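You operate a simulated robot arm through the tools that you are given. There is no shell and no other tool.

You run a simulated robot arm. Do the job below in one go: nothing can be reset, and whatever is moved stays where it is left.

TASK
Open the air valve, set 5 bar, switch on nip and brake air.
Fine: within 0.3 bar on the display.

Only the result counts: the job must be done as asked and must still hold three seconds after the hand-in. Knocking over, shifting, dropping, spilling or breaking anything else fails it.

THE ROBOT
A 7-joint arm with a two-finger parallel gripper, fixed in place. Base frame: the origin is at the foot of the arm, x ahead of it, y to its left, z up. Readings come in m, degrees, newtons and seconds.
Its first joint turns from -166.0 to 166.0 degrees. Payload 4.4 kg.
The TCP is the grasp point between the finger pads, 0.023 m short of the fingertips. In the tool frame z runs along the fingers and y along their closing line. Largest opening 0.094 m; finger width 0.038, thickness 0.01; the body of the gripper, 0.054 by 0.096 m, starts 0.039 m behind the TCP.
Orientation is that of the tool frame in the base frame, as a unit quaternion [x, y, z, w]. With the fingers straight down and closing along the base's y, the tool's x points along the base's -x, its y along +y and its z along -z.

THE INTERFACE
- The arm moves only by the tool jog_arm. Its argument "deltas" is one flat list of numbers, 7 for each row, row after row: the closure, from 0 (fully open) to 1 (shut), then the shift along the tool's x, y, z in units of 200 mm (1.0 is 200 mm), then the turn, a rotation vector about the tool's x, y, z in units of 60 degrees (1.0 is 60 degrees). In form: [hand, dx, dy, dz, rx, ry, rz, hand, dx, dy, dz, rx, ry, rz, ...]. A call has 1 to 20 rows; each row is the pose to reach, as a shift and turn from the pose commanded when the call began, along the tool's axes at that moment. A call with a number of a shift or a turn outside -1 to 1 is refused whole. Rows are played at 5 a second. More than 0.05 m and 8.6 degrees between two rows, or a gripper value outside its range, and nothing of the call is played. Where a pose cannot be reached the arm comes as near as it can. A force on the tool above 40 N (or 10 N above the force at the start of the call, whichever is more), or a blocked arm, ends the call early, and 0.2 s more pass. The fingers move at their own pace (about 0.072 m/s each) and stop on an object; they squeeze with about 29 N. The grip force told is the motor's: it shows also when the fingers shut on nothing. Time passes only in rows, and 0.2 s behind the last, so rows that repeat a pose let the fingers close. It gives the time, the measured TCP pose, the force on the tool (base axes), the opening and the grip force at its end, in the units of the frame above (readings bear some noise), with the torque about the TCP (base axes, N m) and any sound that the robot's microphone picked up.
- Cameras (640 x 400 px; columns grow to the right, rows downward): "scene" is fixed at [0.3969, 0.4947, 1.4382]; the picture's right is [-0.96, -0.29, 0.00], its down [-0.17, 0.56, -0.81] and it looks along [0.24, -0.77, -0.59] (base axes); focal length 295 px, centre (320, 200). "wrist" rides on the gripper at [0.086, 0.016, -0.075] in the tool frame; the picture's right is [-0.18, 0.98, 0.00], its down [-0.58, -0.11, -0.81] and it looks along [-0.79, -0.15, 0.59] (tool axes); focal length 243 px, centre (320, 200). There is no depth. A picture from a camera that has moved, and an enlarged one, comes with that camera's place and axes in the base frame and with its lens. The place of the scene camera against the robot may be out by one fixed shift of up to 0.012 m in any direction.
- snapshot(camera): a new picture of that camera. It takes no simulated time.
- inspect(camera, box): a new picture of the part [left, top, right, bottom] of that camera's present view, enlarged. It takes no simulated time.
- close_job(): hands the job in; it is judged then, once.

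Nothing tells you positions but the pictures and the camera data. Unless the task says otherwise, let go and move clear before handing in.

The tools are called after "Emit:" by a JSON object that holds its "name" and its "arguments". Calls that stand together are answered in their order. jog_arm: Moves the arm, as the interface text tells. Its arguments: {"type":"object","properties":{"deltas":{"type":"array","items":{"type":"number"}}},"required":["deltas"]} The other tools are called the same way: snapshot (camera) takes a picture; inspect (camera, box) takes an enlarged picture of a part of a camera's view; close_job () hands the job in.

At the start:

```text
time: 0.0
position: [0.8175, -0.2045, 1.2118]
tcp_rot: [0.0, 1.0, 0.0, 0.0]
contact_force: [0.2, 0.0, -0.1]
wrist_torque: [0.01, 0.0, 0.01]
finger_gap: 0.0941
grip_force: 0.1
```

scene: 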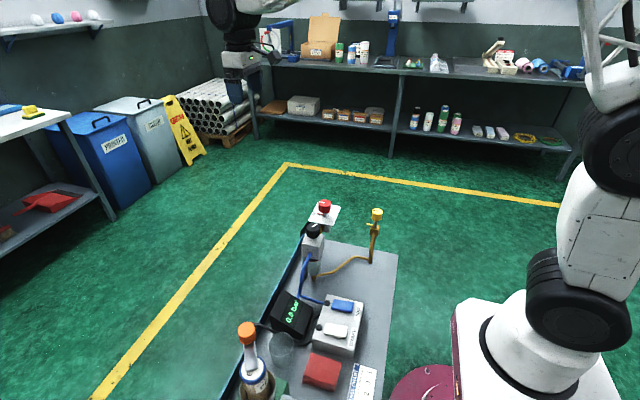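
wrist: 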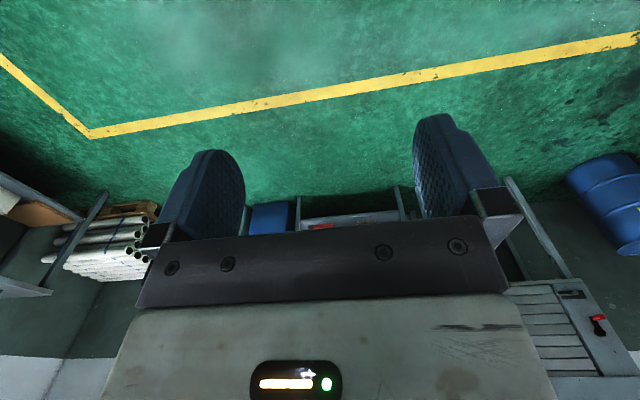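

I see a small cart/table with a regulator (black knob), a display, a box with two switches, a yellow valve and other things. I'll take enlarged views first to understand the parts.

Emit:
{"name": "inspect", "arguments": {"camera": "scene", "box": [260, 180, 420, 280]}}

Emit:
{"name": "inspect", "arguments": {"camera": "scene", "box": [240, 280, 400, 400]}}

Emit:
{"name": "inspect", "arguments": {"camera": "scene", "box": [260, 280, 380, 360]}}

```text
4.00 times, centred on (340, 230) of scene
camera zoom: at [0.3969, 0.4947, 1.4382], right [-0.96, -0.29, 0.0], down [-0.17, 0.56, -0.81], along [0.24, -0.77, -0.59], focal length 1180 px, centre (240, 80)
```

zoom: 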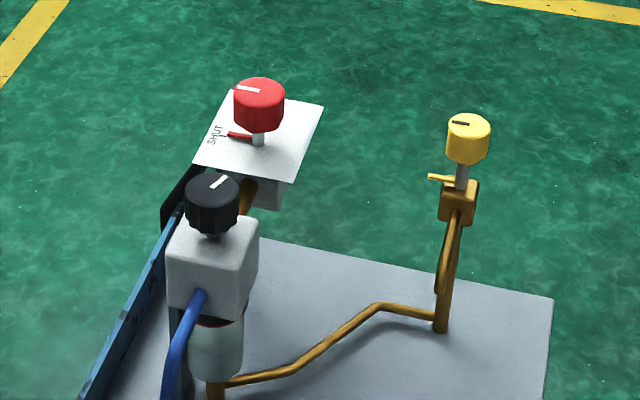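

```text
3.33 times, centred on (320, 340) of scene
camera zoom: at [0.3969, 0.4947, 1.4382], right [-0.96, -0.29, 0.0], down [-0.17, 0.56, -0.81], along [0.24, -0.77, -0.59], focal length 984 px, centre (320, -267)
```

zoom: 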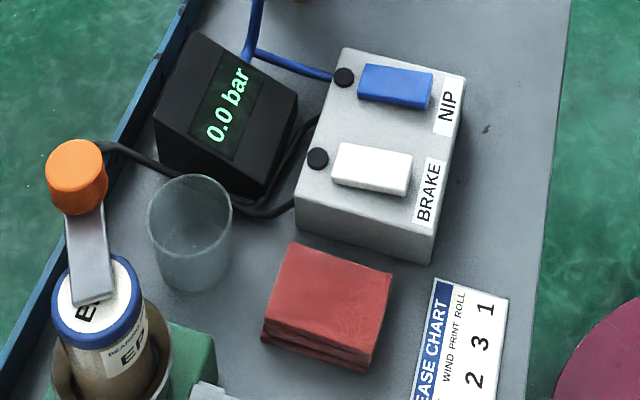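

```text
5.00 times, centred on (320, 320) of scene
camera zoom: at [0.3969, 0.4947, 1.4382], right [-0.96, -0.29, 0.0], down [-0.17, 0.56, -0.81], along [0.24, -0.77, -0.59], focal length 1476 px, centre (320, -400)
```

zoom: 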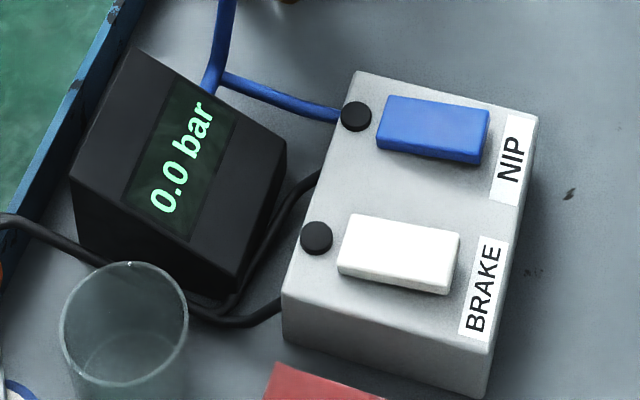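

The cart has a red knob on a plate marked SHUT, a yellow knob on a pipe, a black regulator knob, a display reading 0.0 bar, and a NIP/BRAKE switch box. I'll draw the arm back to look at these with the wrist camera from closer range.

Emit:
{"name": "jog_arm", "arguments": {"deltas": [0, 0.2, 0, 0, 0, 0, 0, 0, 0.4, 0, 0, 0, 0, 0, 0, 0.6, 0, 0, 0, 0, 0, 0, 0.8, 0, 0, 0, 0, 0, 0, 1.0, 0, 0, 0, 0, 0]}}

Emit:
{"name": "snapshot", "arguments": {"camera": "wrist"}}

Emit:
{"name": "snapshot", "arguments": {"camera": "scene"}}

```text
time: 1.2
position: [0.6166, -0.2065, 1.2113]
tcp_rot: [0.0, 1.0, 0.0, -0.001]
contact_force: [-0.9, -0.9, -0.5]
wrist_torque: [0.0, 0.01, -0.02]
finger_gap: 0.0937
grip_force: 0.0
```

```text
taken
camera wrist: at [0.5311, -0.1897, 1.286], right [0.18, 0.98, 0.0], down [0.58, -0.11, 0.81], along [0.79, -0.15, -0.59], focal length 243 px, centre (320, 200)
```

wrist: 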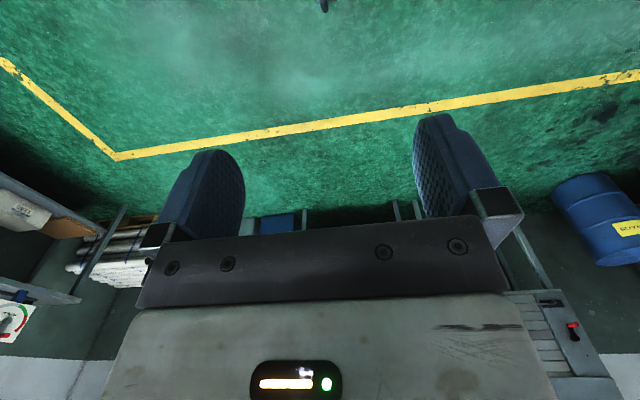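

```text
taken
```

scene: 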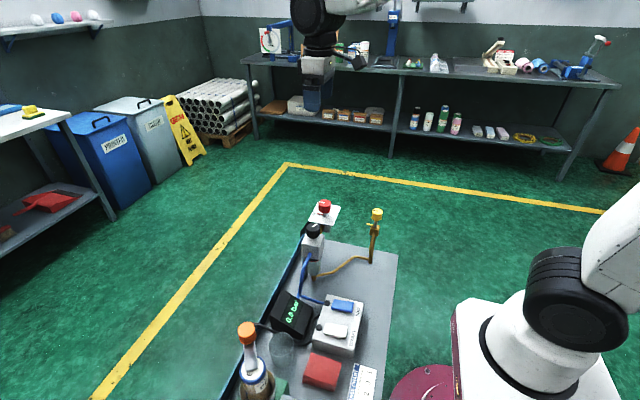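

The controls seem to lie near x≈0.63, y≈-0.2, z≈0.8, under the hand. I'll pull back and tilt the tool so the wrist camera looks down on them.

Emit:
{"name": "jog_arm", "arguments": {"deltas": [0, 0.15, 0, 0, 0, 0.13, 0, 0, 0.3, 0, 0, 0, 0.26, 0, 0, 0.45, 0, 0, 0, 0.39, 0, 0, 0.6, 0, 0, 0, 0.52, 0, 0, 0.75, 0, 0, 0, 0.65, 0]}}

Emit:
{"name": "snapshot", "arguments": {"camera": "wrist"}}

Emit:
{"name": "snapshot", "arguments": {"camera": "scene"}}

```text
time: 2.4
position: [0.4674, -0.2063, 1.2128]
tcp_rot: [0.0, 0.942, 0.0, -0.335]
contact_force: [0.5, -0.9, 0.1]
wrist_torque: [0.01, 0.01, -0.01]
finger_gap: 0.0938
grip_force: 0.0
```

```text
taken
camera wrist: at [0.4467, -0.1904, 1.3249], right [0.14, 0.98, -0.12], down [0.96, -0.11, 0.26], along [0.24, -0.15, -0.96], focal length 243 px, centre (320, 200)
```

wrist: 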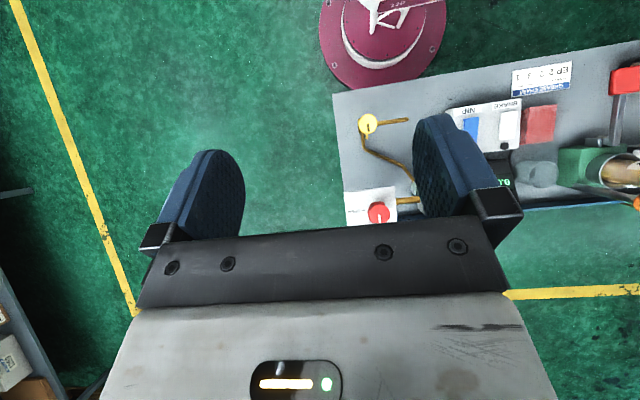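

```text
taken
```

scene: 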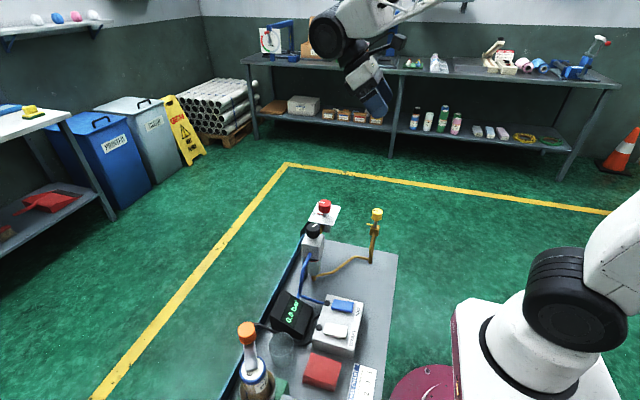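

The wrist view now shows the whole cart; I'll enlarge the parts of interest.

Emit:
{"name": "inspect", "arguments": {"camera": "wrist", "box": [320, 80, 480, 230]}}

Emit:
{"name": "inspect", "arguments": {"camera": "wrist", "box": [440, 50, 640, 220]}}

```text
2.67 times, centred on (400, 155) of wrist
camera zoom: at [0.4467, -0.1904, 1.3249], right [0.14, 0.98, -0.12], down [0.96, -0.11, 0.26], along [0.24, -0.15, -0.96], focal length 647 px, centre (107, 320)
```

zoom: 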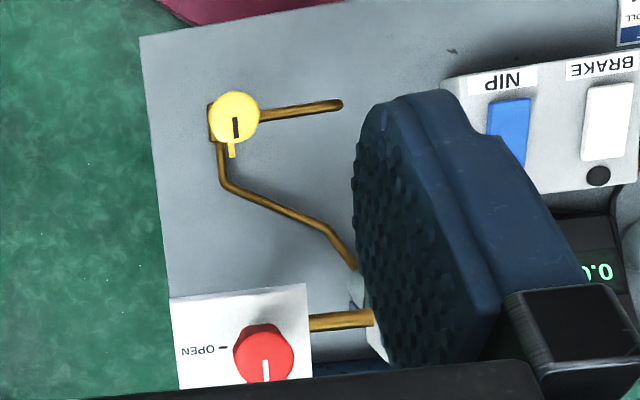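

```text
2.35 times, centred on (540, 135) of wrist
camera zoom: at [0.4467, -0.1904, 1.3249], right [0.14, 0.98, -0.12], down [0.96, -0.11, 0.26], along [0.24, -0.15, -0.96], focal length 571 px, centre (-198, 353)
```

zoom: 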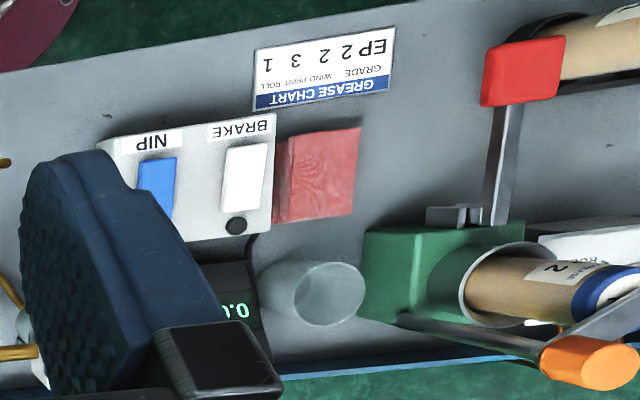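

The red knob has a plate with OPEN and SHUT and its pipe feeds the regulator, so it looks like the air valve; the yellow one is something else. I'll shift the camera for a closer, clearer look at the valves and regulator.

Emit:
{"name": "jog_arm", "arguments": {"deltas": [0, -0.13, 0.17, 0, 0, 0, 0, 0, -0.26, 0.34, 0, 0, 0, 0, 0, -0.39, 0.5, 0, 0, 0, 0]}}

Emit:
{"name": "snapshot", "arguments": {"camera": "wrist"}}

Emit:
{"name": "inspect", "arguments": {"camera": "wrist", "box": [220, 80, 440, 240]}}

```text
time: 3.2
position: [0.5298, -0.1057, 1.164]
tcp_rot: [0.0, 0.943, -0.001, -0.334]
contact_force: [0.6, -0.3, -0.4]
wrist_torque: [0.01, 0.0, 0.0]
finger_gap: 0.0938
grip_force: 0.1
```

```text
taken
camera wrist: at [0.5098, -0.0893, 1.2754], right [0.14, 0.98, -0.12], down [0.96, -0.11, 0.26], along [0.24, -0.15, -0.96], focal length 243 px, centre (320, 200)
```

wrist: 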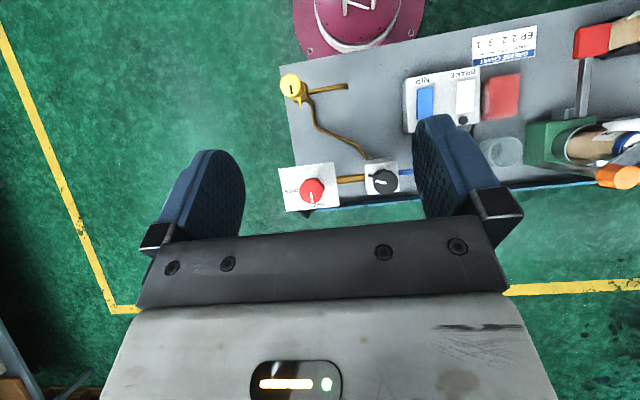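

```text
2.50 times, centred on (330, 160) of wrist
camera zoom: at [0.5098, -0.0893, 1.2754], right [0.14, 0.98, -0.12], down [0.96, -0.11, 0.26], along [0.24, -0.15, -0.96], focal length 606 px, centre (295, 300)
```

zoom: 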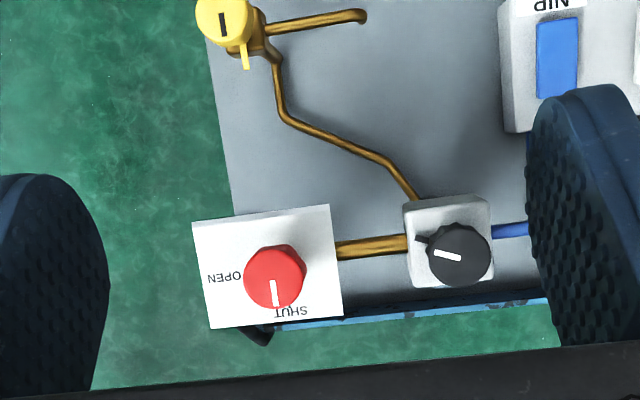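

The red valve pointer is at SHUT with OPEN a quarter turn clockwise (seen from above). Red knob is at about (0.583, -0.155, 0.913), black regulator knob at about (0.583, -0.045, 0.91). I'll lower the camera over the regulator for detail.

Emit:
{"name": "jog_arm", "arguments": {"deltas": [0, -0.14, 0.1, 0.135, 0, 0, 0, 0, -0.28, 0.2, 0.27, 0, 0, 0, 0, -0.42, 0.3, 0.405, 0, 0, 0, 0, -0.565, 0.385, 0.54, 0, 0, 0]}}

Emit:
{"name": "snapshot", "arguments": {"camera": "wrist"}}

Emit:
{"name": "inspect", "arguments": {"camera": "wrist", "box": [240, 100, 440, 240]}}

Emit:
{"name": "snapshot", "arguments": {"camera": "scene"}}

```text
time: 4.2
position: [0.5503, -0.0311, 1.0093]
tcp_rot: [0.0, 0.943, 0.0, -0.333]
contact_force: [-0.3, 0.6, -0.4]
wrist_torque: [-0.02, -0.03, 0.03]
finger_gap: 0.0942
grip_force: 0.0
```

```text
taken
camera wrist: at [0.5305, -0.014, 1.1213], right [0.14, 0.98, -0.12], down [0.96, -0.11, 0.26], along [0.24, -0.15, -0.96], focal length 243 px, centre (320, 200)
```

wrist: 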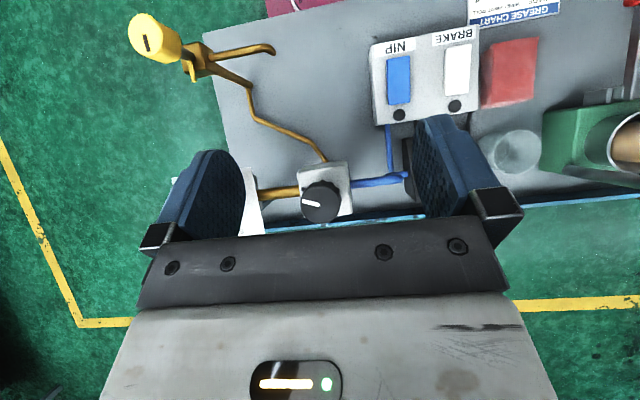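

```text
2.86 times, centred on (340, 170) of wrist
camera zoom: at [0.5305, -0.014, 1.1213], right [0.14, 0.98, -0.12], down [0.96, -0.11, 0.26], along [0.24, -0.15, -0.96], focal length 693 px, centre (263, 286)
```

zoom: 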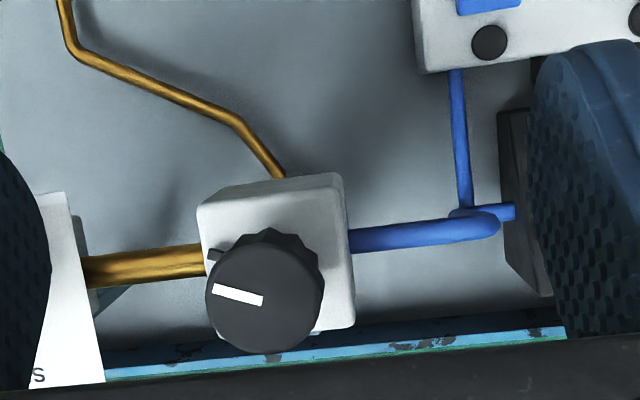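

```text
taken
```

scene: 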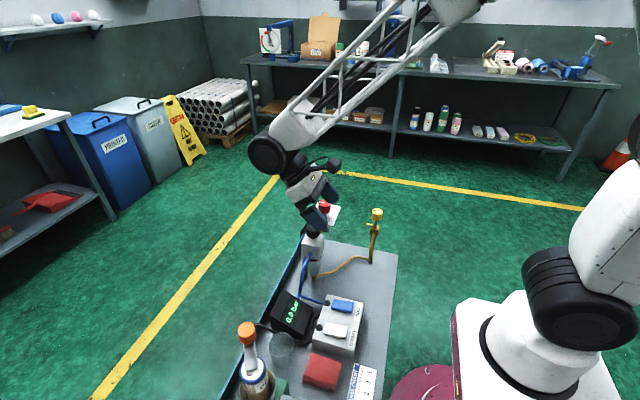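

The regulator knob is at about (0.583, -0.045, 0.917); its pointer now aims toward -y. Next I'll look at the switch box and the display close up.

Emit:
{"name": "inspect", "arguments": {"camera": "scene", "box": [310, 285, 380, 365]}}

Emit:
{"name": "inspect", "arguments": {"camera": "wrist", "box": [360, 20, 560, 140]}}

Emit:
{"name": "inspect", "arguments": {"camera": "scene", "box": [290, 190, 350, 290]}}

Emit:
{"name": "inspect", "arguments": {"camera": "wrist", "box": [110, 0, 290, 110]}}

```text
5.00 times, centred on (345, 325) of scene
camera zoom: at [0.3969, 0.4947, 1.4382], right [-0.96, -0.29, 0.0], down [-0.17, 0.56, -0.81], along [0.24, -0.77, -0.59], focal length 1476 px, centre (195, -425)
```

zoom: 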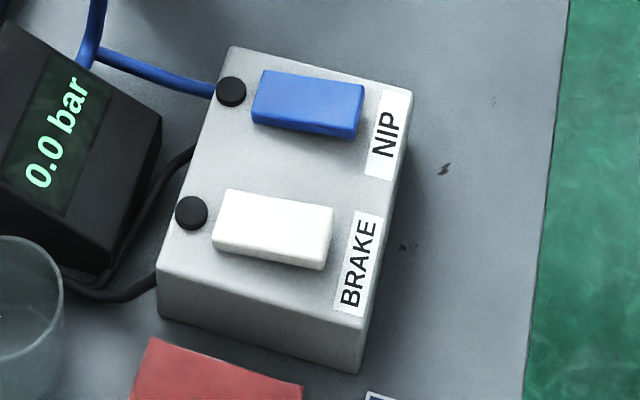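

```text
3.20 times, centred on (460, 80) of wrist
camera zoom: at [0.5305, -0.014, 1.1213], right [0.14, 0.98, -0.12], down [0.96, -0.11, 0.26], along [0.24, -0.15, -0.96], focal length 776 px, centre (-128, 584)
```

zoom: 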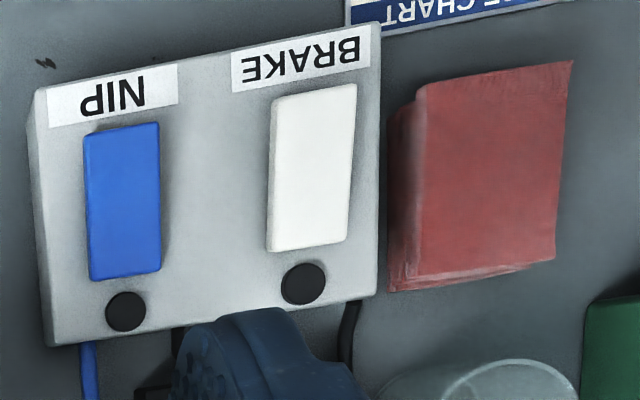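

```text
4.00 times, centred on (320, 240) of scene
camera zoom: at [0.3969, 0.4947, 1.4382], right [-0.96, -0.29, 0.0], down [-0.17, 0.56, -0.81], along [0.24, -0.77, -0.59], focal length 1180 px, centre (320, 40)
```

zoom: 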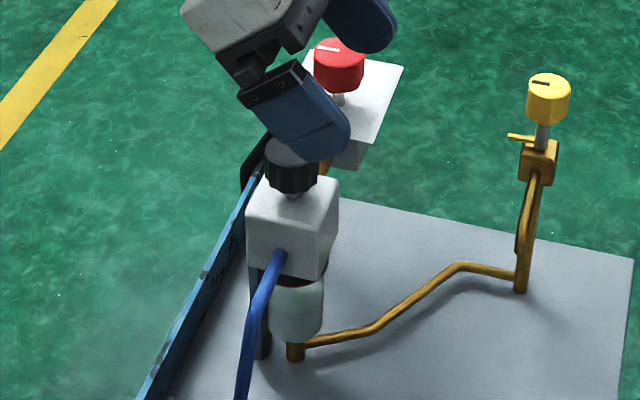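

```text
3.56 times, centred on (200, 55) of wrist
camera zoom: at [0.5305, -0.014, 1.1213], right [0.14, 0.98, -0.12], down [0.96, -0.11, 0.26], along [0.24, -0.15, -0.96], focal length 863 px, centre (747, 716)
```

zoom: 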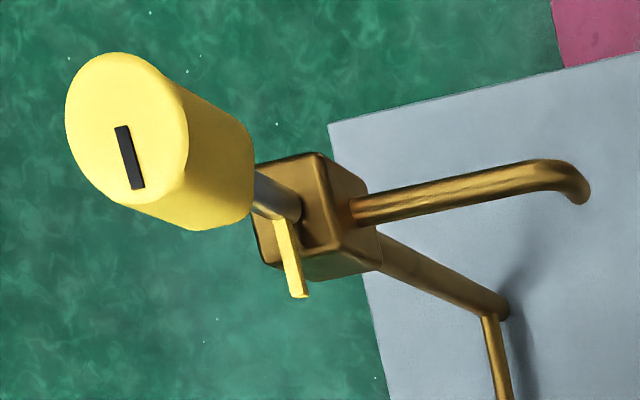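

The yellow valve is a drain tap with its handle across the spout (closed), so I'll leave it alone. I'll straighten the tool and go above the red air valve at (0.583, -0.155).

Emit:
{"name": "jog_arm", "arguments": {"deltas": [0, -0.019, -0.124, -0.03, 0, -0.13, 0, 0, -0.038, -0.248, -0.06, 0, -0.26, 0, 0, -0.057, -0.372, -0.09, 0, -0.39, 0, 0, -0.076, -0.496, -0.12, 0, -0.52, 0, 0, -0.094, -0.62, -0.147, 0, -0.65, 0, 0, -0.094, -0.62, -0.147, 0, -0.65, 0]}}

Emit:
{"name": "snapshot", "arguments": {"camera": "wrist"}}

Emit:
{"name": "inspect", "arguments": {"camera": "scene", "box": [260, 130, 420, 270]}}

```text
time: 5.6
position: [0.5814, -0.1531, 1.0193]
tcp_rot: [0.0, 1.0, 0.0, 0.0]
contact_force: [0.1, 0.2, 0.2]
wrist_torque: [0.05, -0.01, 0.04]
finger_gap: 0.0938
grip_force: 0.1
```

```text
taken
camera wrist: at [0.4958, -0.1369, 1.0924], right [0.18, 0.98, 0.0], down [0.58, -0.11, 0.81], along [0.79, -0.15, -0.59], focal length 243 px, centre (320, 200)
```

wrist: 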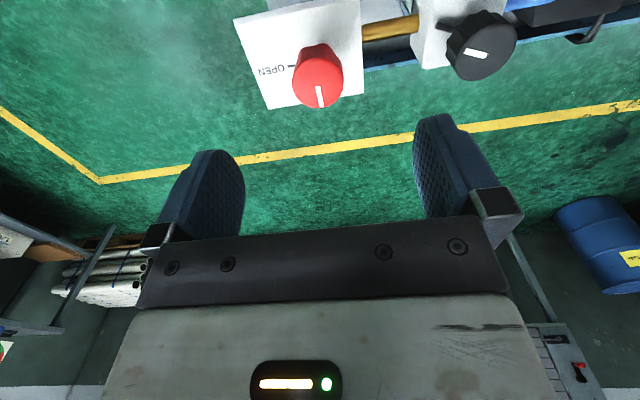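

```text
2.86 times, centred on (340, 200) of scene
camera zoom: at [0.3969, 0.4947, 1.4382], right [-0.96, -0.29, 0.0], down [-0.17, 0.56, -0.81], along [0.24, -0.77, -0.59], focal length 843 px, centre (263, 200)
```

zoom: 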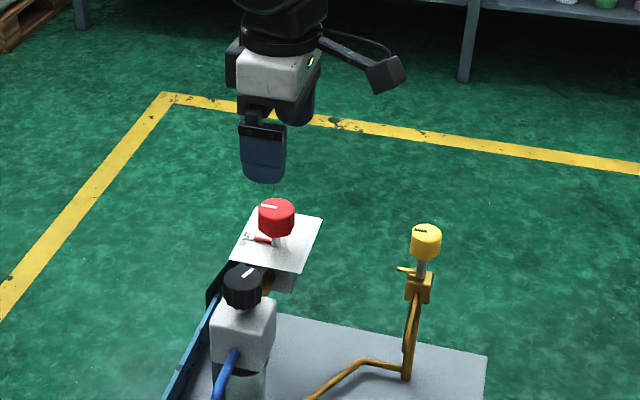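

Emit:
{"name": "inspect", "arguments": {"camera": "wrist", "box": [220, 0, 380, 120]}}

Emit:
{"name": "inspect", "arguments": {"camera": "wrist", "box": [400, 0, 560, 120]}}

```text
3.33 times, centred on (300, 60) of wrist
camera zoom: at [0.4958, -0.1369, 1.0924], right [0.18, 0.98, 0.0], down [0.58, -0.11, 0.81], along [0.79, -0.15, -0.59], focal length 809 px, centre (387, 667)
```

zoom: 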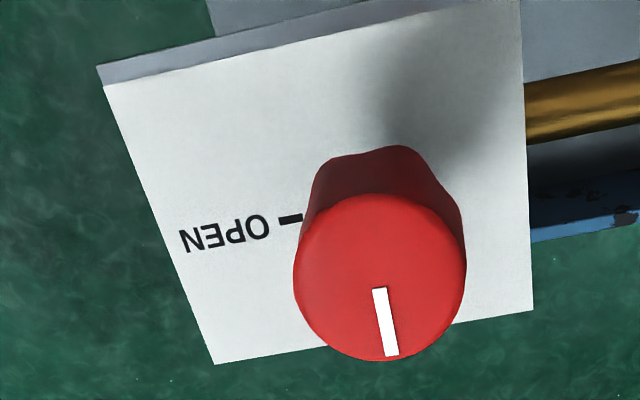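

```text
3.33 times, centred on (480, 60) of wrist
camera zoom: at [0.4958, -0.1369, 1.0924], right [0.18, 0.98, 0.0], down [0.58, -0.11, 0.81], along [0.79, -0.15, -0.59], focal length 809 px, centre (-213, 667)
```

zoom: 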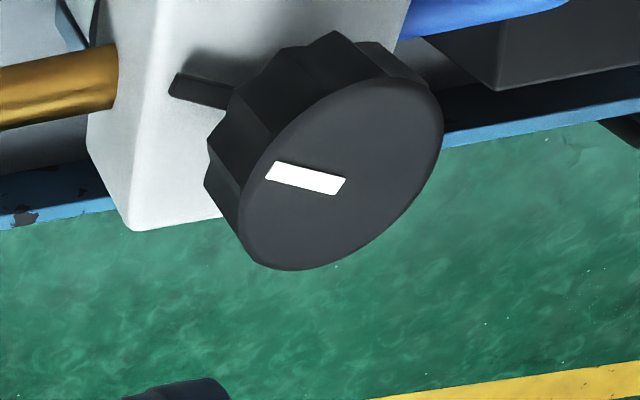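

The red knob is centred near (0.584, -0.156) with its top around z≈0.92. I'll descend with open fingers around it, stopping a little high to check.

Emit:
{"name": "jog_arm", "arguments": {"deltas": [0, -0.012, -0.013, 0.15, 0, 0, 0, 0, -0.012, -0.013, 0.3, 0, 0, 0, 0, -0.012, -0.013, 0.45, 0, 0, 0, 0, -0.012, -0.013, 0.45, 0, 0, 0]}}

Emit:
{"name": "snapshot", "arguments": {"camera": "wrist"}}

Emit:
{"name": "inspect", "arguments": {"camera": "scene", "box": [280, 160, 380, 240]}}

```text
time: 6.6
position: [0.5839, -0.1563, 0.9265]
tcp_rot: [0.0, 1.0, 0.0, -0.001]
contact_force: [-0.4, -0.4, 0.5]
wrist_torque: [-0.01, -0.03, 0.01]
finger_gap: 0.094
grip_force: 0.1
```

```text
taken
camera wrist: at [0.4975, -0.1401, 1.0009], right [0.18, 0.98, 0.0], down [0.58, -0.11, 0.81], along [0.79, -0.15, -0.59], focal length 243 px, centre (320, 200)
```

wrist: 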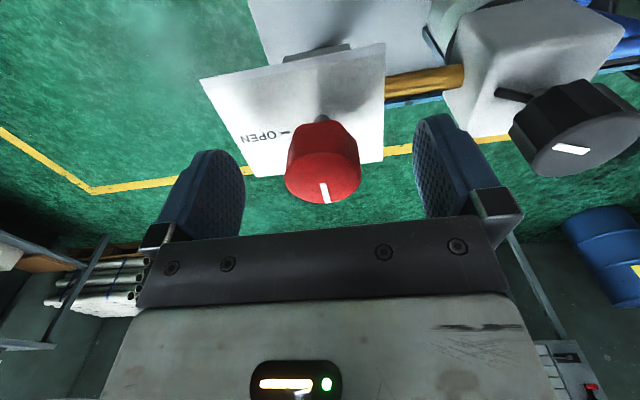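

```text
5.00 times, centred on (330, 200) of scene
camera zoom: at [0.3969, 0.4947, 1.4382], right [-0.96, -0.29, 0.0], down [-0.17, 0.56, -0.81], along [0.24, -0.77, -0.59], focal length 1476 px, centre (270, 200)
```

zoom: 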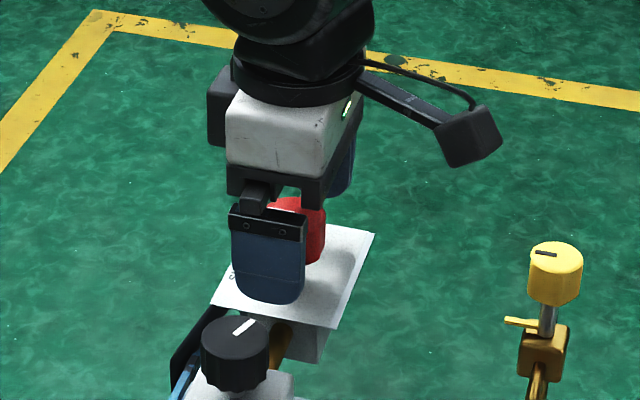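

The open fingers straddle the red knob well (knob spans z≈0.904–0.930). I'll close on it.

Emit:
{"name": "jog_arm", "arguments": {"deltas": [1, 0, 0, 0, 0, 0, 0, 1, 0, 0, 0, 0, 0, 0, 1, 0, 0, 0, 0, 0, 0, 1, 0, 0, 0, 0, 0, 0]}}

Emit:
{"name": "snapshot", "arguments": {"camera": "wrist"}}

```text
time: 7.6
position: [0.5839, -0.1555, 0.9275]
tcp_rot: [0.0, 1.0, -0.001, -0.001]
contact_force: [3.1, 39.9, 2.5]
wrist_torque: [1.03, -0.21, 0.0]
finger_gap: 0.0375
grip_force: 44.7
```

```text
taken
camera wrist: at [0.4975, -0.1393, 1.0012], right [0.18, 0.98, 0.0], down [0.58, -0.11, 0.81], along [0.79, -0.15, -0.59], focal length 243 px, centre (320, 200)
```

wrist: 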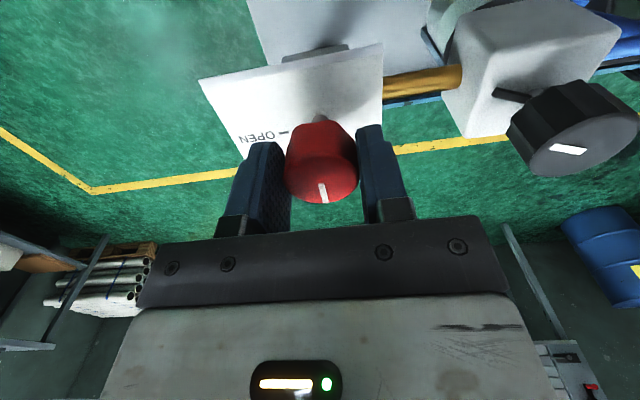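

The fingers hold the knob (gap 37.5 mm) but the side force shows the knob is slightly to +y of the hand; I'll shift about 1 mm to +y to relieve it.

Emit:
{"name": "jog_arm", "arguments": {"deltas": [1, 0, 0.003, 0, 0, 0, 0, 1, 0, 0.005, 0, 0, 0, 0]}}

```text
time: 8.2
position: [0.5842, -0.1548, 0.9272]
tcp_rot: [0.0, 1.0, 0.001, 0.0]
contact_force: [22.6, 4.6, -29.3]
wrist_torque: [0.03, -0.53, 0.01]
finger_gap: 0.0377
grip_force: 44.5
```

Emit:
{"name": "jog_arm", "arguments": {"deltas": [1, 0, 0, 0, 0, 0, 0, 1, 0, 0, 0, 0, 0, 0]}}

Emit:
{"name": "inspect", "arguments": {"camera": "wrist", "box": [230, 90, 420, 220]}}

Emit:
{"name": "inspect", "arguments": {"camera": "scene", "box": [290, 170, 370, 230]}}

```text
time: 8.8
position: [0.5832, -0.1542, 0.9274]
tcp_rot: [0.0, 1.0, 0.0, -0.001]
contact_force: [20.1, -10.5, -31.9]
wrist_torque: [-0.14, -0.39, -0.03]
finger_gap: 0.0375
grip_force: 45.1
```

```text
3.08 times, centred on (325, 155) of wrist
camera zoom: at [0.4972, -0.1391, 1.0017], right [0.18, 0.98, 0.0], down [0.58, -0.11, 0.81], along [0.79, -0.15, -0.59], focal length 746 px, centre (305, 338)
```

zoom: 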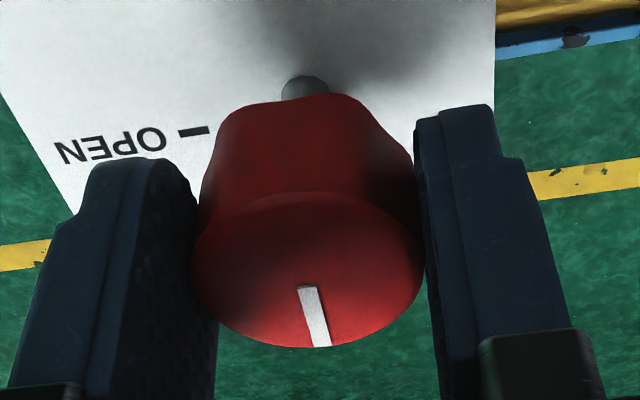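

```text
6.67 times, centred on (330, 200) of scene
camera zoom: at [0.3969, 0.4947, 1.4382], right [-0.96, -0.29, 0.0], down [-0.17, 0.56, -0.81], along [0.24, -0.77, -0.59], focal length 1967 px, centre (253, 200)
```

zoom: 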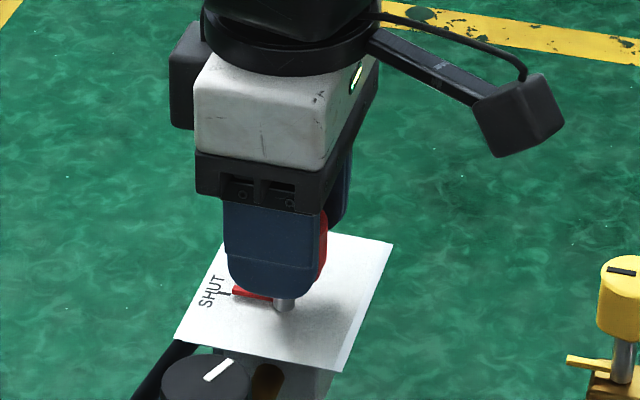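

The grip is on the red knob and centred within about 1 mm. I'll relieve the remaining load slightly and turn it clockwise (seen from above) by 30° first.

Emit:
{"name": "jog_arm", "arguments": {"deltas": [1, -0.0015, 0, 0.002, 0, 0, 0.06, 1, -0.0025, 0, 0.003, 0, 0, 0.15, 1, -0.0025, 0, 0.003, 0, 0, 0.25, 1, -0.0025, 0, 0.003, 0, 0, 0.37, 1, -0.0025, 0, 0.003, 0, 0, 0.5]}}

Emit:
{"name": "inspect", "arguments": {"camera": "wrist", "box": [200, 60, 440, 230]}}

```text
time: 10.0
position: [0.5833, -0.1548, 0.9269]
tcp_rot: [0.26, 0.966, 0.0, -0.001]
contact_force: [3.2, -8.5, -34.3]
wrist_torque: [0.01, 0.19, 0.01]
finger_gap: 0.0377
grip_force: 45.0
```

```text
2.35 times, centred on (320, 145) of wrist
camera zoom: at [0.5172, -0.0971, 1.0019], right [0.65, 0.76, 0.0], down [0.45, -0.39, 0.81], along [0.61, -0.53, -0.59], focal length 571 px, centre (320, 329)
```

zoom: 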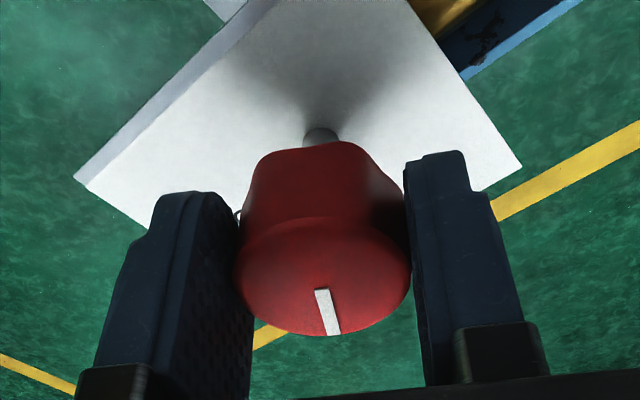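

The knob follows the hand (now 30° toward OPEN). I'll continue the turn to the full quarter.

Emit:
{"name": "jog_arm", "arguments": {"deltas": [1, 0, 0, 0.002, 0, 0, 0.12, 1, 0, 0, 0.003, 0, 0, 0.24, 1, 0, 0, 0.003, 0, 0, 0.36, 1, 0, 0, 0.003, 0, 0, 0.5]}}

```text
time: 11.0
position: [0.5839, -0.1552, 0.927]
tcp_rot: [0.5, 0.866, 0.0, 0.001]
contact_force: [3.7, 22.8, -23.9]
wrist_torque: [0.94, 0.27, 0.02]
finger_gap: 0.0375
grip_force: 44.8
```

Emit:
{"name": "jog_arm", "arguments": {"deltas": [1, 0.002, 0.001, 0.001, 0, 0, 0.12, 1, 0.002, 0.001, 0.001, 0, 0, 0.24, 1, 0.002, 0.001, 0.001, 0, 0, 0.36, 1, 0.002, 0.001, 0.001, 0, 0, 0.5]}}

Emit:
{"name": "snapshot", "arguments": {"camera": "wrist"}}

Emit:
{"name": "snapshot", "arguments": {"camera": "scene"}}

```text
time: 12.0
position: [0.5838, -0.1542, 0.9284]
tcp_rot: [0.701, 0.713, 0.001, 0.001]
contact_force: [9.7, 4.9, -10.1]
wrist_torque: [0.04, -0.47, -0.01]
finger_gap: 0.0375
grip_force: 45.0
stopped in row 4: the force on the tool passed its limit at 44 N (the readings are from after the stop); the commanded pose is now the measured one
```

```text
taken
camera wrist: at [0.5996, -0.0675, 1.0023], right [0.99, -0.17, 0.0], down [-0.1, -0.58, 0.81], along [-0.13, -0.8, -0.59], focal length 243 px, centre (320, 200)
```

wrist: 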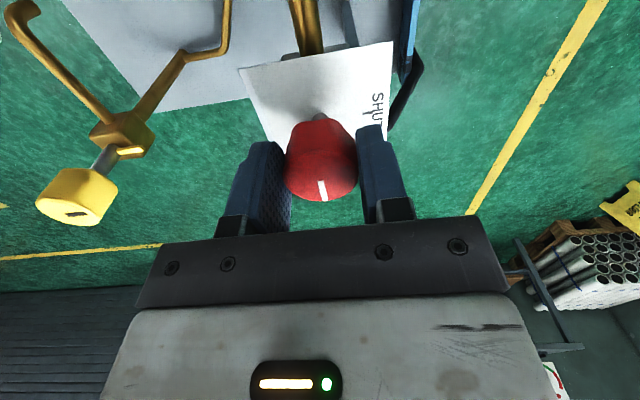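

```text
taken
```

scene: 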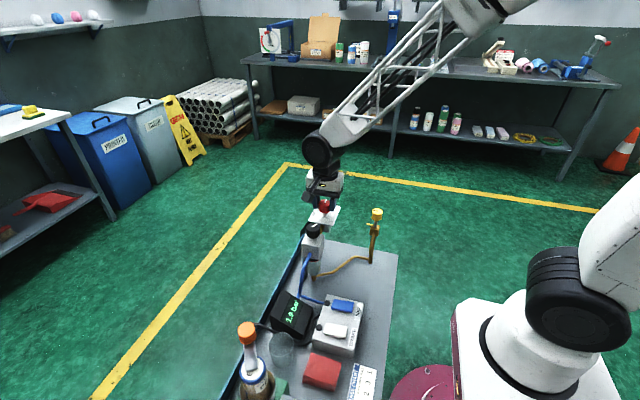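

The valve is turned about 89°, and the display seems to have changed. I'll check the display and the pointer.

Emit:
{"name": "inspect", "arguments": {"camera": "scene", "box": [265, 285, 345, 345]}}

Emit:
{"name": "inspect", "arguments": {"camera": "scene", "box": [290, 170, 370, 230]}}

```text
6.67 times, centred on (305, 315) of scene
camera zoom: at [0.3969, 0.4947, 1.4382], right [-0.96, -0.29, 0.0], down [-0.17, 0.56, -0.81], along [0.24, -0.77, -0.59], focal length 1967 px, centre (420, -567)
```

zoom: 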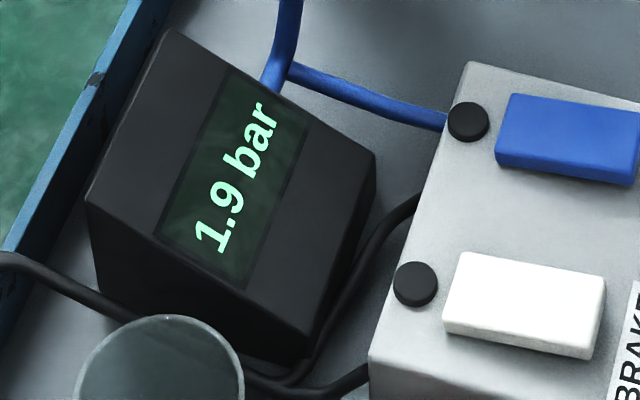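

```text
6.67 times, centred on (330, 200) of scene
camera zoom: at [0.3969, 0.4947, 1.4382], right [-0.96, -0.29, 0.0], down [-0.17, 0.56, -0.81], along [0.24, -0.77, -0.59], focal length 1967 px, centre (253, 200)
```

zoom: 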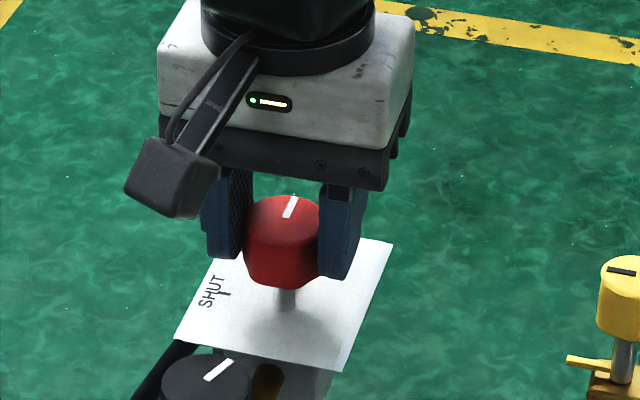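

The display reads 1.9 bar, so the air valve is feeding the regulator. I'll release the knob, rise straight up, and look at it.

Emit:
{"name": "jog_arm", "arguments": {"deltas": [0, 0, 0, 0, 0, 0, 0, 0, 0, 0, 0, 0, 0, 0, 0, 0, 0, 0, 0, 0, 0, 0, 0, 0, 0, 0, 0, 0, 0, 0, 0, -0.2, 0, 0, 0, 0, 0, 0, -0.4, 0, 0, 0]}}

Emit:
{"name": "snapshot", "arguments": {"camera": "wrist"}}

Emit:
{"name": "inspect", "arguments": {"camera": "scene", "box": [265, 285, 345, 345]}}

Emit:
{"name": "inspect", "arguments": {"camera": "scene", "box": [290, 170, 370, 230]}}

```text
time: 13.4
position: [0.5854, -0.1542, 1.0109]
tcp_rot: [0.701, 0.713, 0.0, 0.0]
contact_force: [0.2, 1.3, 1.2]
wrist_torque: [0.03, -0.01, 0.01]
finger_gap: 0.094
grip_force: 0.0
```

```text
taken
camera wrist: at [0.5995, -0.0674, 1.0842], right [0.99, -0.17, 0.0], down [-0.1, -0.58, 0.81], along [-0.13, -0.8, -0.59], focal length 243 px, centre (320, 200)
```

wrist: 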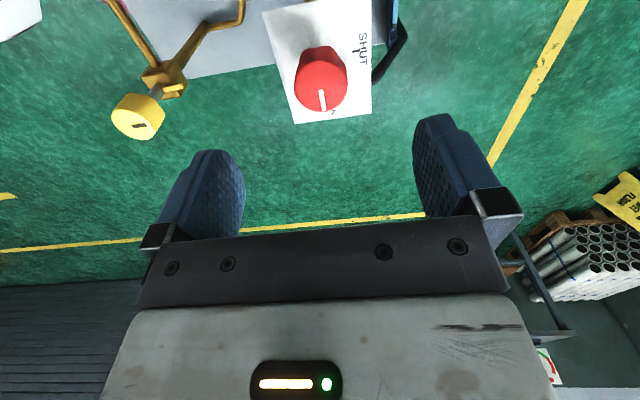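

```text
6.67 times, centred on (305, 315) of scene
camera zoom: at [0.3969, 0.4947, 1.4382], right [-0.96, -0.29, 0.0], down [-0.17, 0.56, -0.81], along [0.24, -0.77, -0.59], focal length 1967 px, centre (420, -567)
```

zoom: 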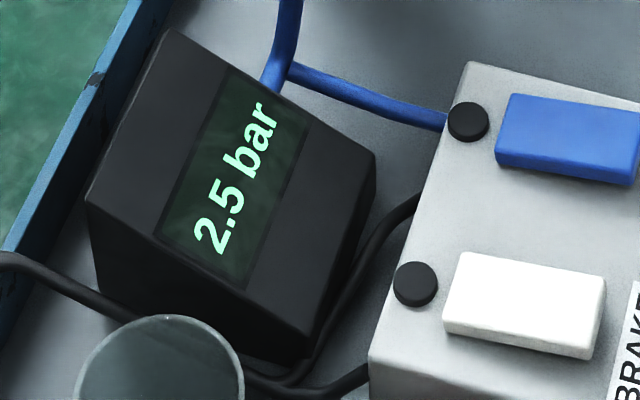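

```text
6.67 times, centred on (330, 200) of scene
camera zoom: at [0.3969, 0.4947, 1.4382], right [-0.96, -0.29, 0.0], down [-0.17, 0.56, -0.81], along [0.24, -0.77, -0.59], focal length 1967 px, centre (253, 200)
```

zoom: 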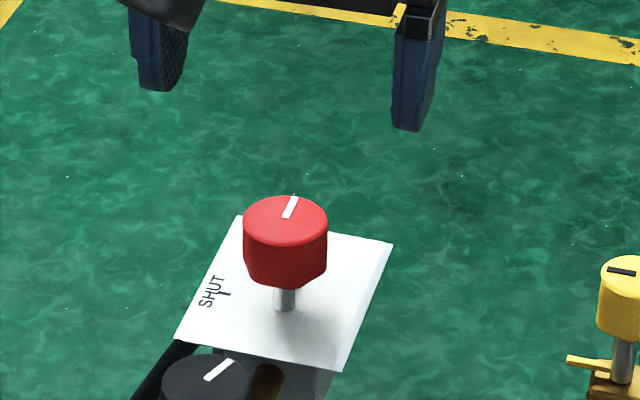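

Pressure is now 2.5 bar and rising slowly, so the display lags. The red pointer is at OPEN. Next I'll move above the black regulator knob at (0.5835, -0.0446) and turn the hand back.

Emit:
{"name": "jog_arm", "arguments": {"deltas": [0, 0.068, 0, 0, 0, 0, -0.125, 0, 0.137, 0, 0, 0, 0, -0.25, 0, 0.205, 0, 0, 0, 0, -0.375, 0, 0.274, 0, 0, 0, 0, -0.5, 0, 0.342, 0, 0, 0, 0, -0.625, 0, 0.411, 0, 0, 0, 0, -0.75, 0, 0.48, 0, 0, 0, 0, -0.875, 0, 0.548, 0, 0, 0, 0, -1.0]}}

Emit:
{"name": "inspect", "arguments": {"camera": "scene", "box": [265, 285, 345, 345]}}

```text
time: 15.2
position: [0.5829, -0.0447, 1.0089]
tcp_rot: [0.249, 0.969, 0.0, 0.002]
contact_force: [0.1, -0.3, 0.4]
wrist_torque: [0.01, 0.01, -0.01]
finger_gap: 0.0941
grip_force: 0.0
```

```text
6.67 times, centred on (305, 315) of scene
camera zoom: at [0.3969, 0.4947, 1.4382], right [-0.96, -0.29, 0.0], down [-0.17, 0.56, -0.81], along [0.24, -0.77, -0.59], focal length 1967 px, centre (420, -567)
```

zoom: 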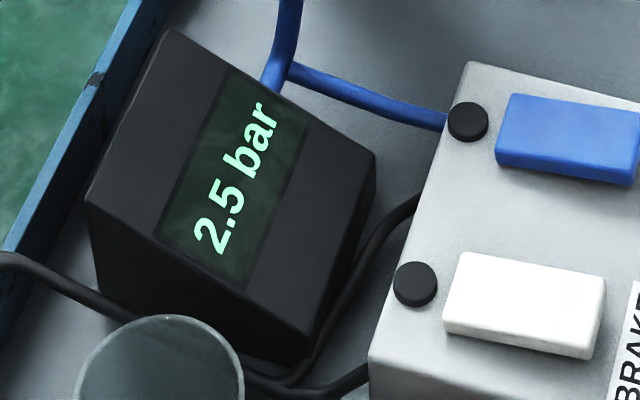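

The regulator's present setting gives a steady 2.5 bar. I'll turn the hand back to straight and check the alignment over the black knob.

Emit:
{"name": "jog_arm", "arguments": {"deltas": [0, 0, 0, 0, 0, 0, -0.12, 0, 0, 0, 0, 0, 0, -0.24, 0, 0, 0, 0, 0, 0, -0.36, 0, 0, 0, 0, 0, 0, -0.48]}}

Emit:
{"name": "snapshot", "arguments": {"camera": "wrist"}}

Emit:
{"name": "inspect", "arguments": {"camera": "wrist", "box": [240, 20, 400, 120]}}

```text
time: 16.2
position: [0.5818, -0.0446, 1.0095]
tcp_rot: [0.001, 1.0, 0.0, 0.001]
contact_force: [0.2, 0.5, 0.6]
wrist_torque: [-0.01, -0.01, 0.05]
finger_gap: 0.094
grip_force: 0.1
```

```text
taken
camera wrist: at [0.4961, -0.0288, 1.0826], right [0.19, 0.98, 0.0], down [0.58, -0.11, 0.81], along [0.79, -0.15, -0.59], focal length 243 px, centre (320, 200)
```

wrist: 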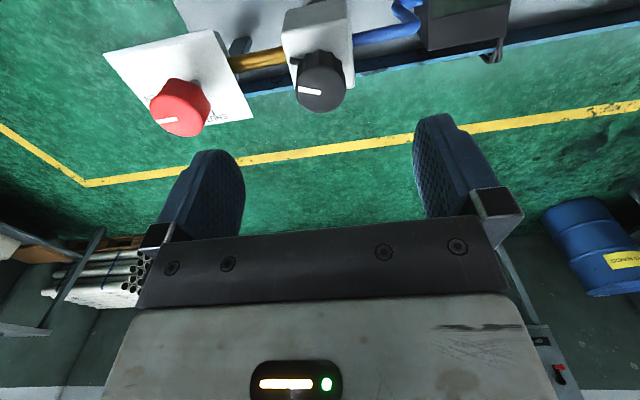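

```text
4.00 times, centred on (320, 70) of wrist
camera zoom: at [0.4961, -0.0288, 1.0826], right [0.19, 0.98, 0.0], down [0.58, -0.11, 0.81], along [0.79, -0.15, -0.59], focal length 970 px, centre (320, 720)
```

zoom: 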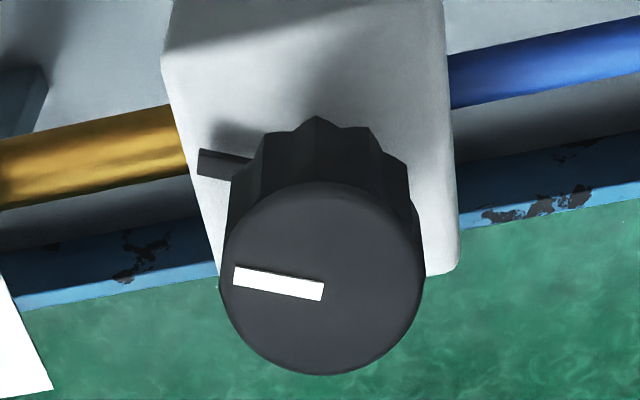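

Aligned over the black knob. I'll lower the open fingers around it.

Emit:
{"name": "jog_arm", "arguments": {"deltas": [0, -0.008, 0.003, 0.14, 0, 0, 0, 0, -0.008, 0.003, 0.28, 0, 0, 0, 0, -0.008, 0.003, 0.41, 0, 0, 0, 0, -0.008, 0.003, 0.41, 0, 0, 0]}}

Emit:
{"name": "snapshot", "arguments": {"camera": "wrist"}}

Emit:
{"name": "inspect", "arguments": {"camera": "scene", "box": [280, 190, 360, 260]}}

```text
time: 17.2
position: [0.5844, -0.044, 0.9265]
tcp_rot: [0.001, 1.0, -0.001, 0.0]
contact_force: [-0.7, 0.6, -0.7]
wrist_torque: [0.01, 0.01, 0.0]
finger_gap: 0.0939
grip_force: 0.1
```

```text
taken
camera wrist: at [0.4979, -0.0278, 0.9998], right [0.19, 0.98, 0.0], down [0.58, -0.11, 0.81], along [0.79, -0.15, -0.59], focal length 243 px, centre (320, 200)
```

wrist: 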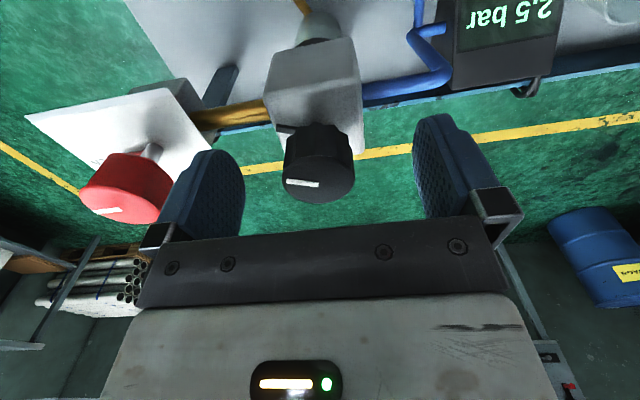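

```text
5.71 times, centred on (320, 225) of scene
camera zoom: at [0.3969, 0.4947, 1.4382], right [-0.96, -0.29, 0.0], down [-0.17, 0.56, -0.81], along [0.24, -0.77, -0.59], focal length 1686 px, centre (320, 57)
```

zoom: 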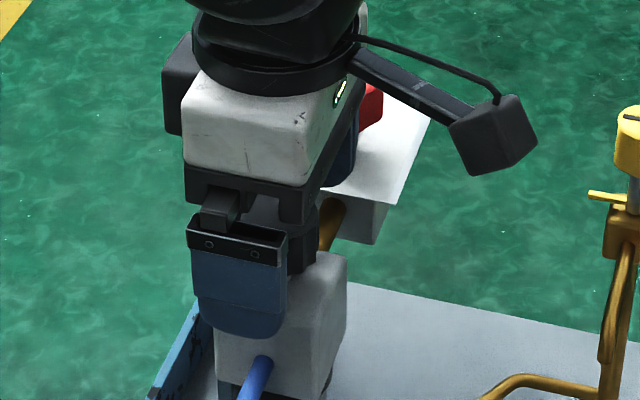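

Emit:
{"name": "jog_arm", "arguments": {"deltas": [1, 0, 0, 0, 0, 0, 0, 1, 0, 0, 0, 0, 0, 0, 1, 0, 0, 0, 0, 0, 0, 1, 0, 0, 0, 0, 0, 0]}}

Emit:
{"name": "inspect", "arguments": {"camera": "wrist", "box": [220, 80, 420, 220]}}

```text
time: 18.2
position: [0.5842, -0.045, 0.9263]
tcp_rot: [0.001, 1.0, 0.0, 0.001]
contact_force: [-1.4, -41.4, -2.2]
wrist_torque: [-1.02, 0.02, -0.03]
finger_gap: 0.0358
grip_force: 45.0
```

```text
2.86 times, centred on (320, 150) of wrist
camera zoom: at [0.4979, -0.0286, 0.9999], right [0.19, 0.98, 0.0], down [0.58, -0.11, 0.81], along [0.79, -0.15, -0.59], focal length 693 px, centre (320, 343)
```

zoom: 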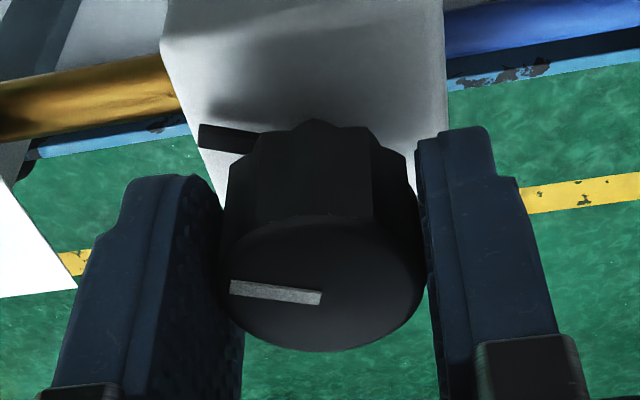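

Gripped (gap 35.8 mm); the knob is about 1 mm to -y of the hand. I'll shift to relieve the side load.

Emit:
{"name": "jog_arm", "arguments": {"deltas": [1, 0, -0.003, 0, 0, 0, 0, 1, 0, -0.005, 0, 0, 0, 0, 1, 0, -0.005, 0, 0, 0, 0]}}

```text
time: 19.0
position: [0.5835, -0.0449, 0.9265]
tcp_rot: [0.003, 1.0, 0.0, 0.001]
contact_force: [-11.6, -9.3, 11.6]
wrist_torque: [-0.18, 0.34, 0.0]
finger_gap: 0.0353
grip_force: 45.5
```

Load is low now. I'll turn the regulator clockwise by 15° and read the display.

Emit:
{"name": "jog_arm", "arguments": {"deltas": [1, 0, 0, 0, 0, 0, 0.06, 1, 0, 0, 0, 0, 0, 0.13, 1, 0, 0, 0, 0, 0, 0.2, 1, 0, 0, 0, 0, 0, 0.25, 1, 0, 0, 0, 0, 0, 0.25]}}

Emit:
{"name": "inspect", "arguments": {"camera": "scene", "box": [265, 285, 345, 345]}}

Emit:
{"name": "inspect", "arguments": {"camera": "wrist", "box": [220, 80, 420, 220]}}

```text
time: 20.2
position: [0.5854, -0.0454, 0.9253]
tcp_rot: [0.133, 0.991, 0.0, 0.001]
contact_force: [-16.6, 6.6, 6.8]
wrist_torque: [0.13, 0.46, -0.02]
finger_gap: 0.0355
grip_force: 44.7
```

```text
6.67 times, centred on (305, 315) of scene
camera zoom: at [0.3969, 0.4947, 1.4382], right [-0.96, -0.29, 0.0], down [-0.17, 0.56, -0.81], along [0.24, -0.77, -0.59], focal length 1967 px, centre (420, -567)
```

zoom: 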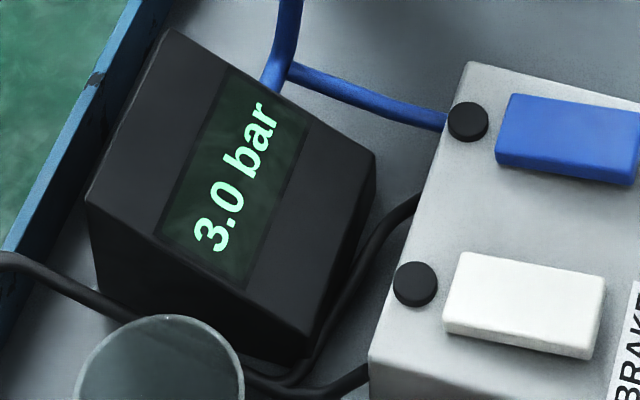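

```text
2.86 times, centred on (320, 150) of wrist
camera zoom: at [0.5052, -0.0067, 1.0], right [0.44, 0.9, 0.0], down [0.53, -0.26, 0.81], along [0.73, -0.35, -0.59], focal length 693 px, centre (320, 343)
```

zoom: 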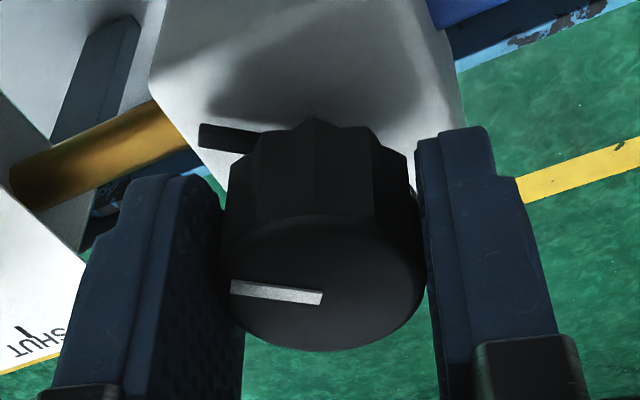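

Clockwise raises pressure: 3.0 bar after 15°. I'll continue another 30°.

Emit:
{"name": "jog_arm", "arguments": {"deltas": [1, 0, 0, 0, 0, 0, 0.1, 1, 0, 0, 0, 0, 0, 0.2, 1, 0, 0, 0, 0, 0, 0.3, 1, 0, 0, 0, 0, 0, 0.4, 1, 0, 0, 0, 0, 0, 0.5, 1, 0, 0, 0, 0, 0, 0.5, 1, 0, 0, 0, 0, 0, 0.5, 1, 0, 0, 0, 0, 0, 0.5]}}

Emit:
{"name": "inspect", "arguments": {"camera": "scene", "box": [265, 285, 345, 345]}}

```text
time: 22.0
position: [0.5837, -0.0448, 0.9248]
tcp_rot: [0.384, 0.923, 0.001, 0.001]
contact_force: [11.2, 2.2, -10.3]
wrist_torque: [-0.06, -0.23, -0.01]
finger_gap: 0.0355
grip_force: 44.8
stopped in row 8: the force on the tool passed its limit at 41 N (the readings are from after the stop); the commanded pose is now the measured one
```

```text
6.67 times, centred on (305, 315) of scene
camera zoom: at [0.3969, 0.4947, 1.4382], right [-0.96, -0.29, 0.0], down [-0.17, 0.56, -0.81], along [0.24, -0.77, -0.59], focal length 1967 px, centre (420, -567)
```

zoom: 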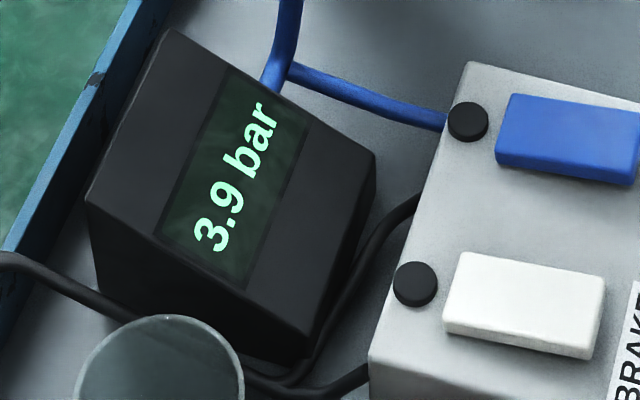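

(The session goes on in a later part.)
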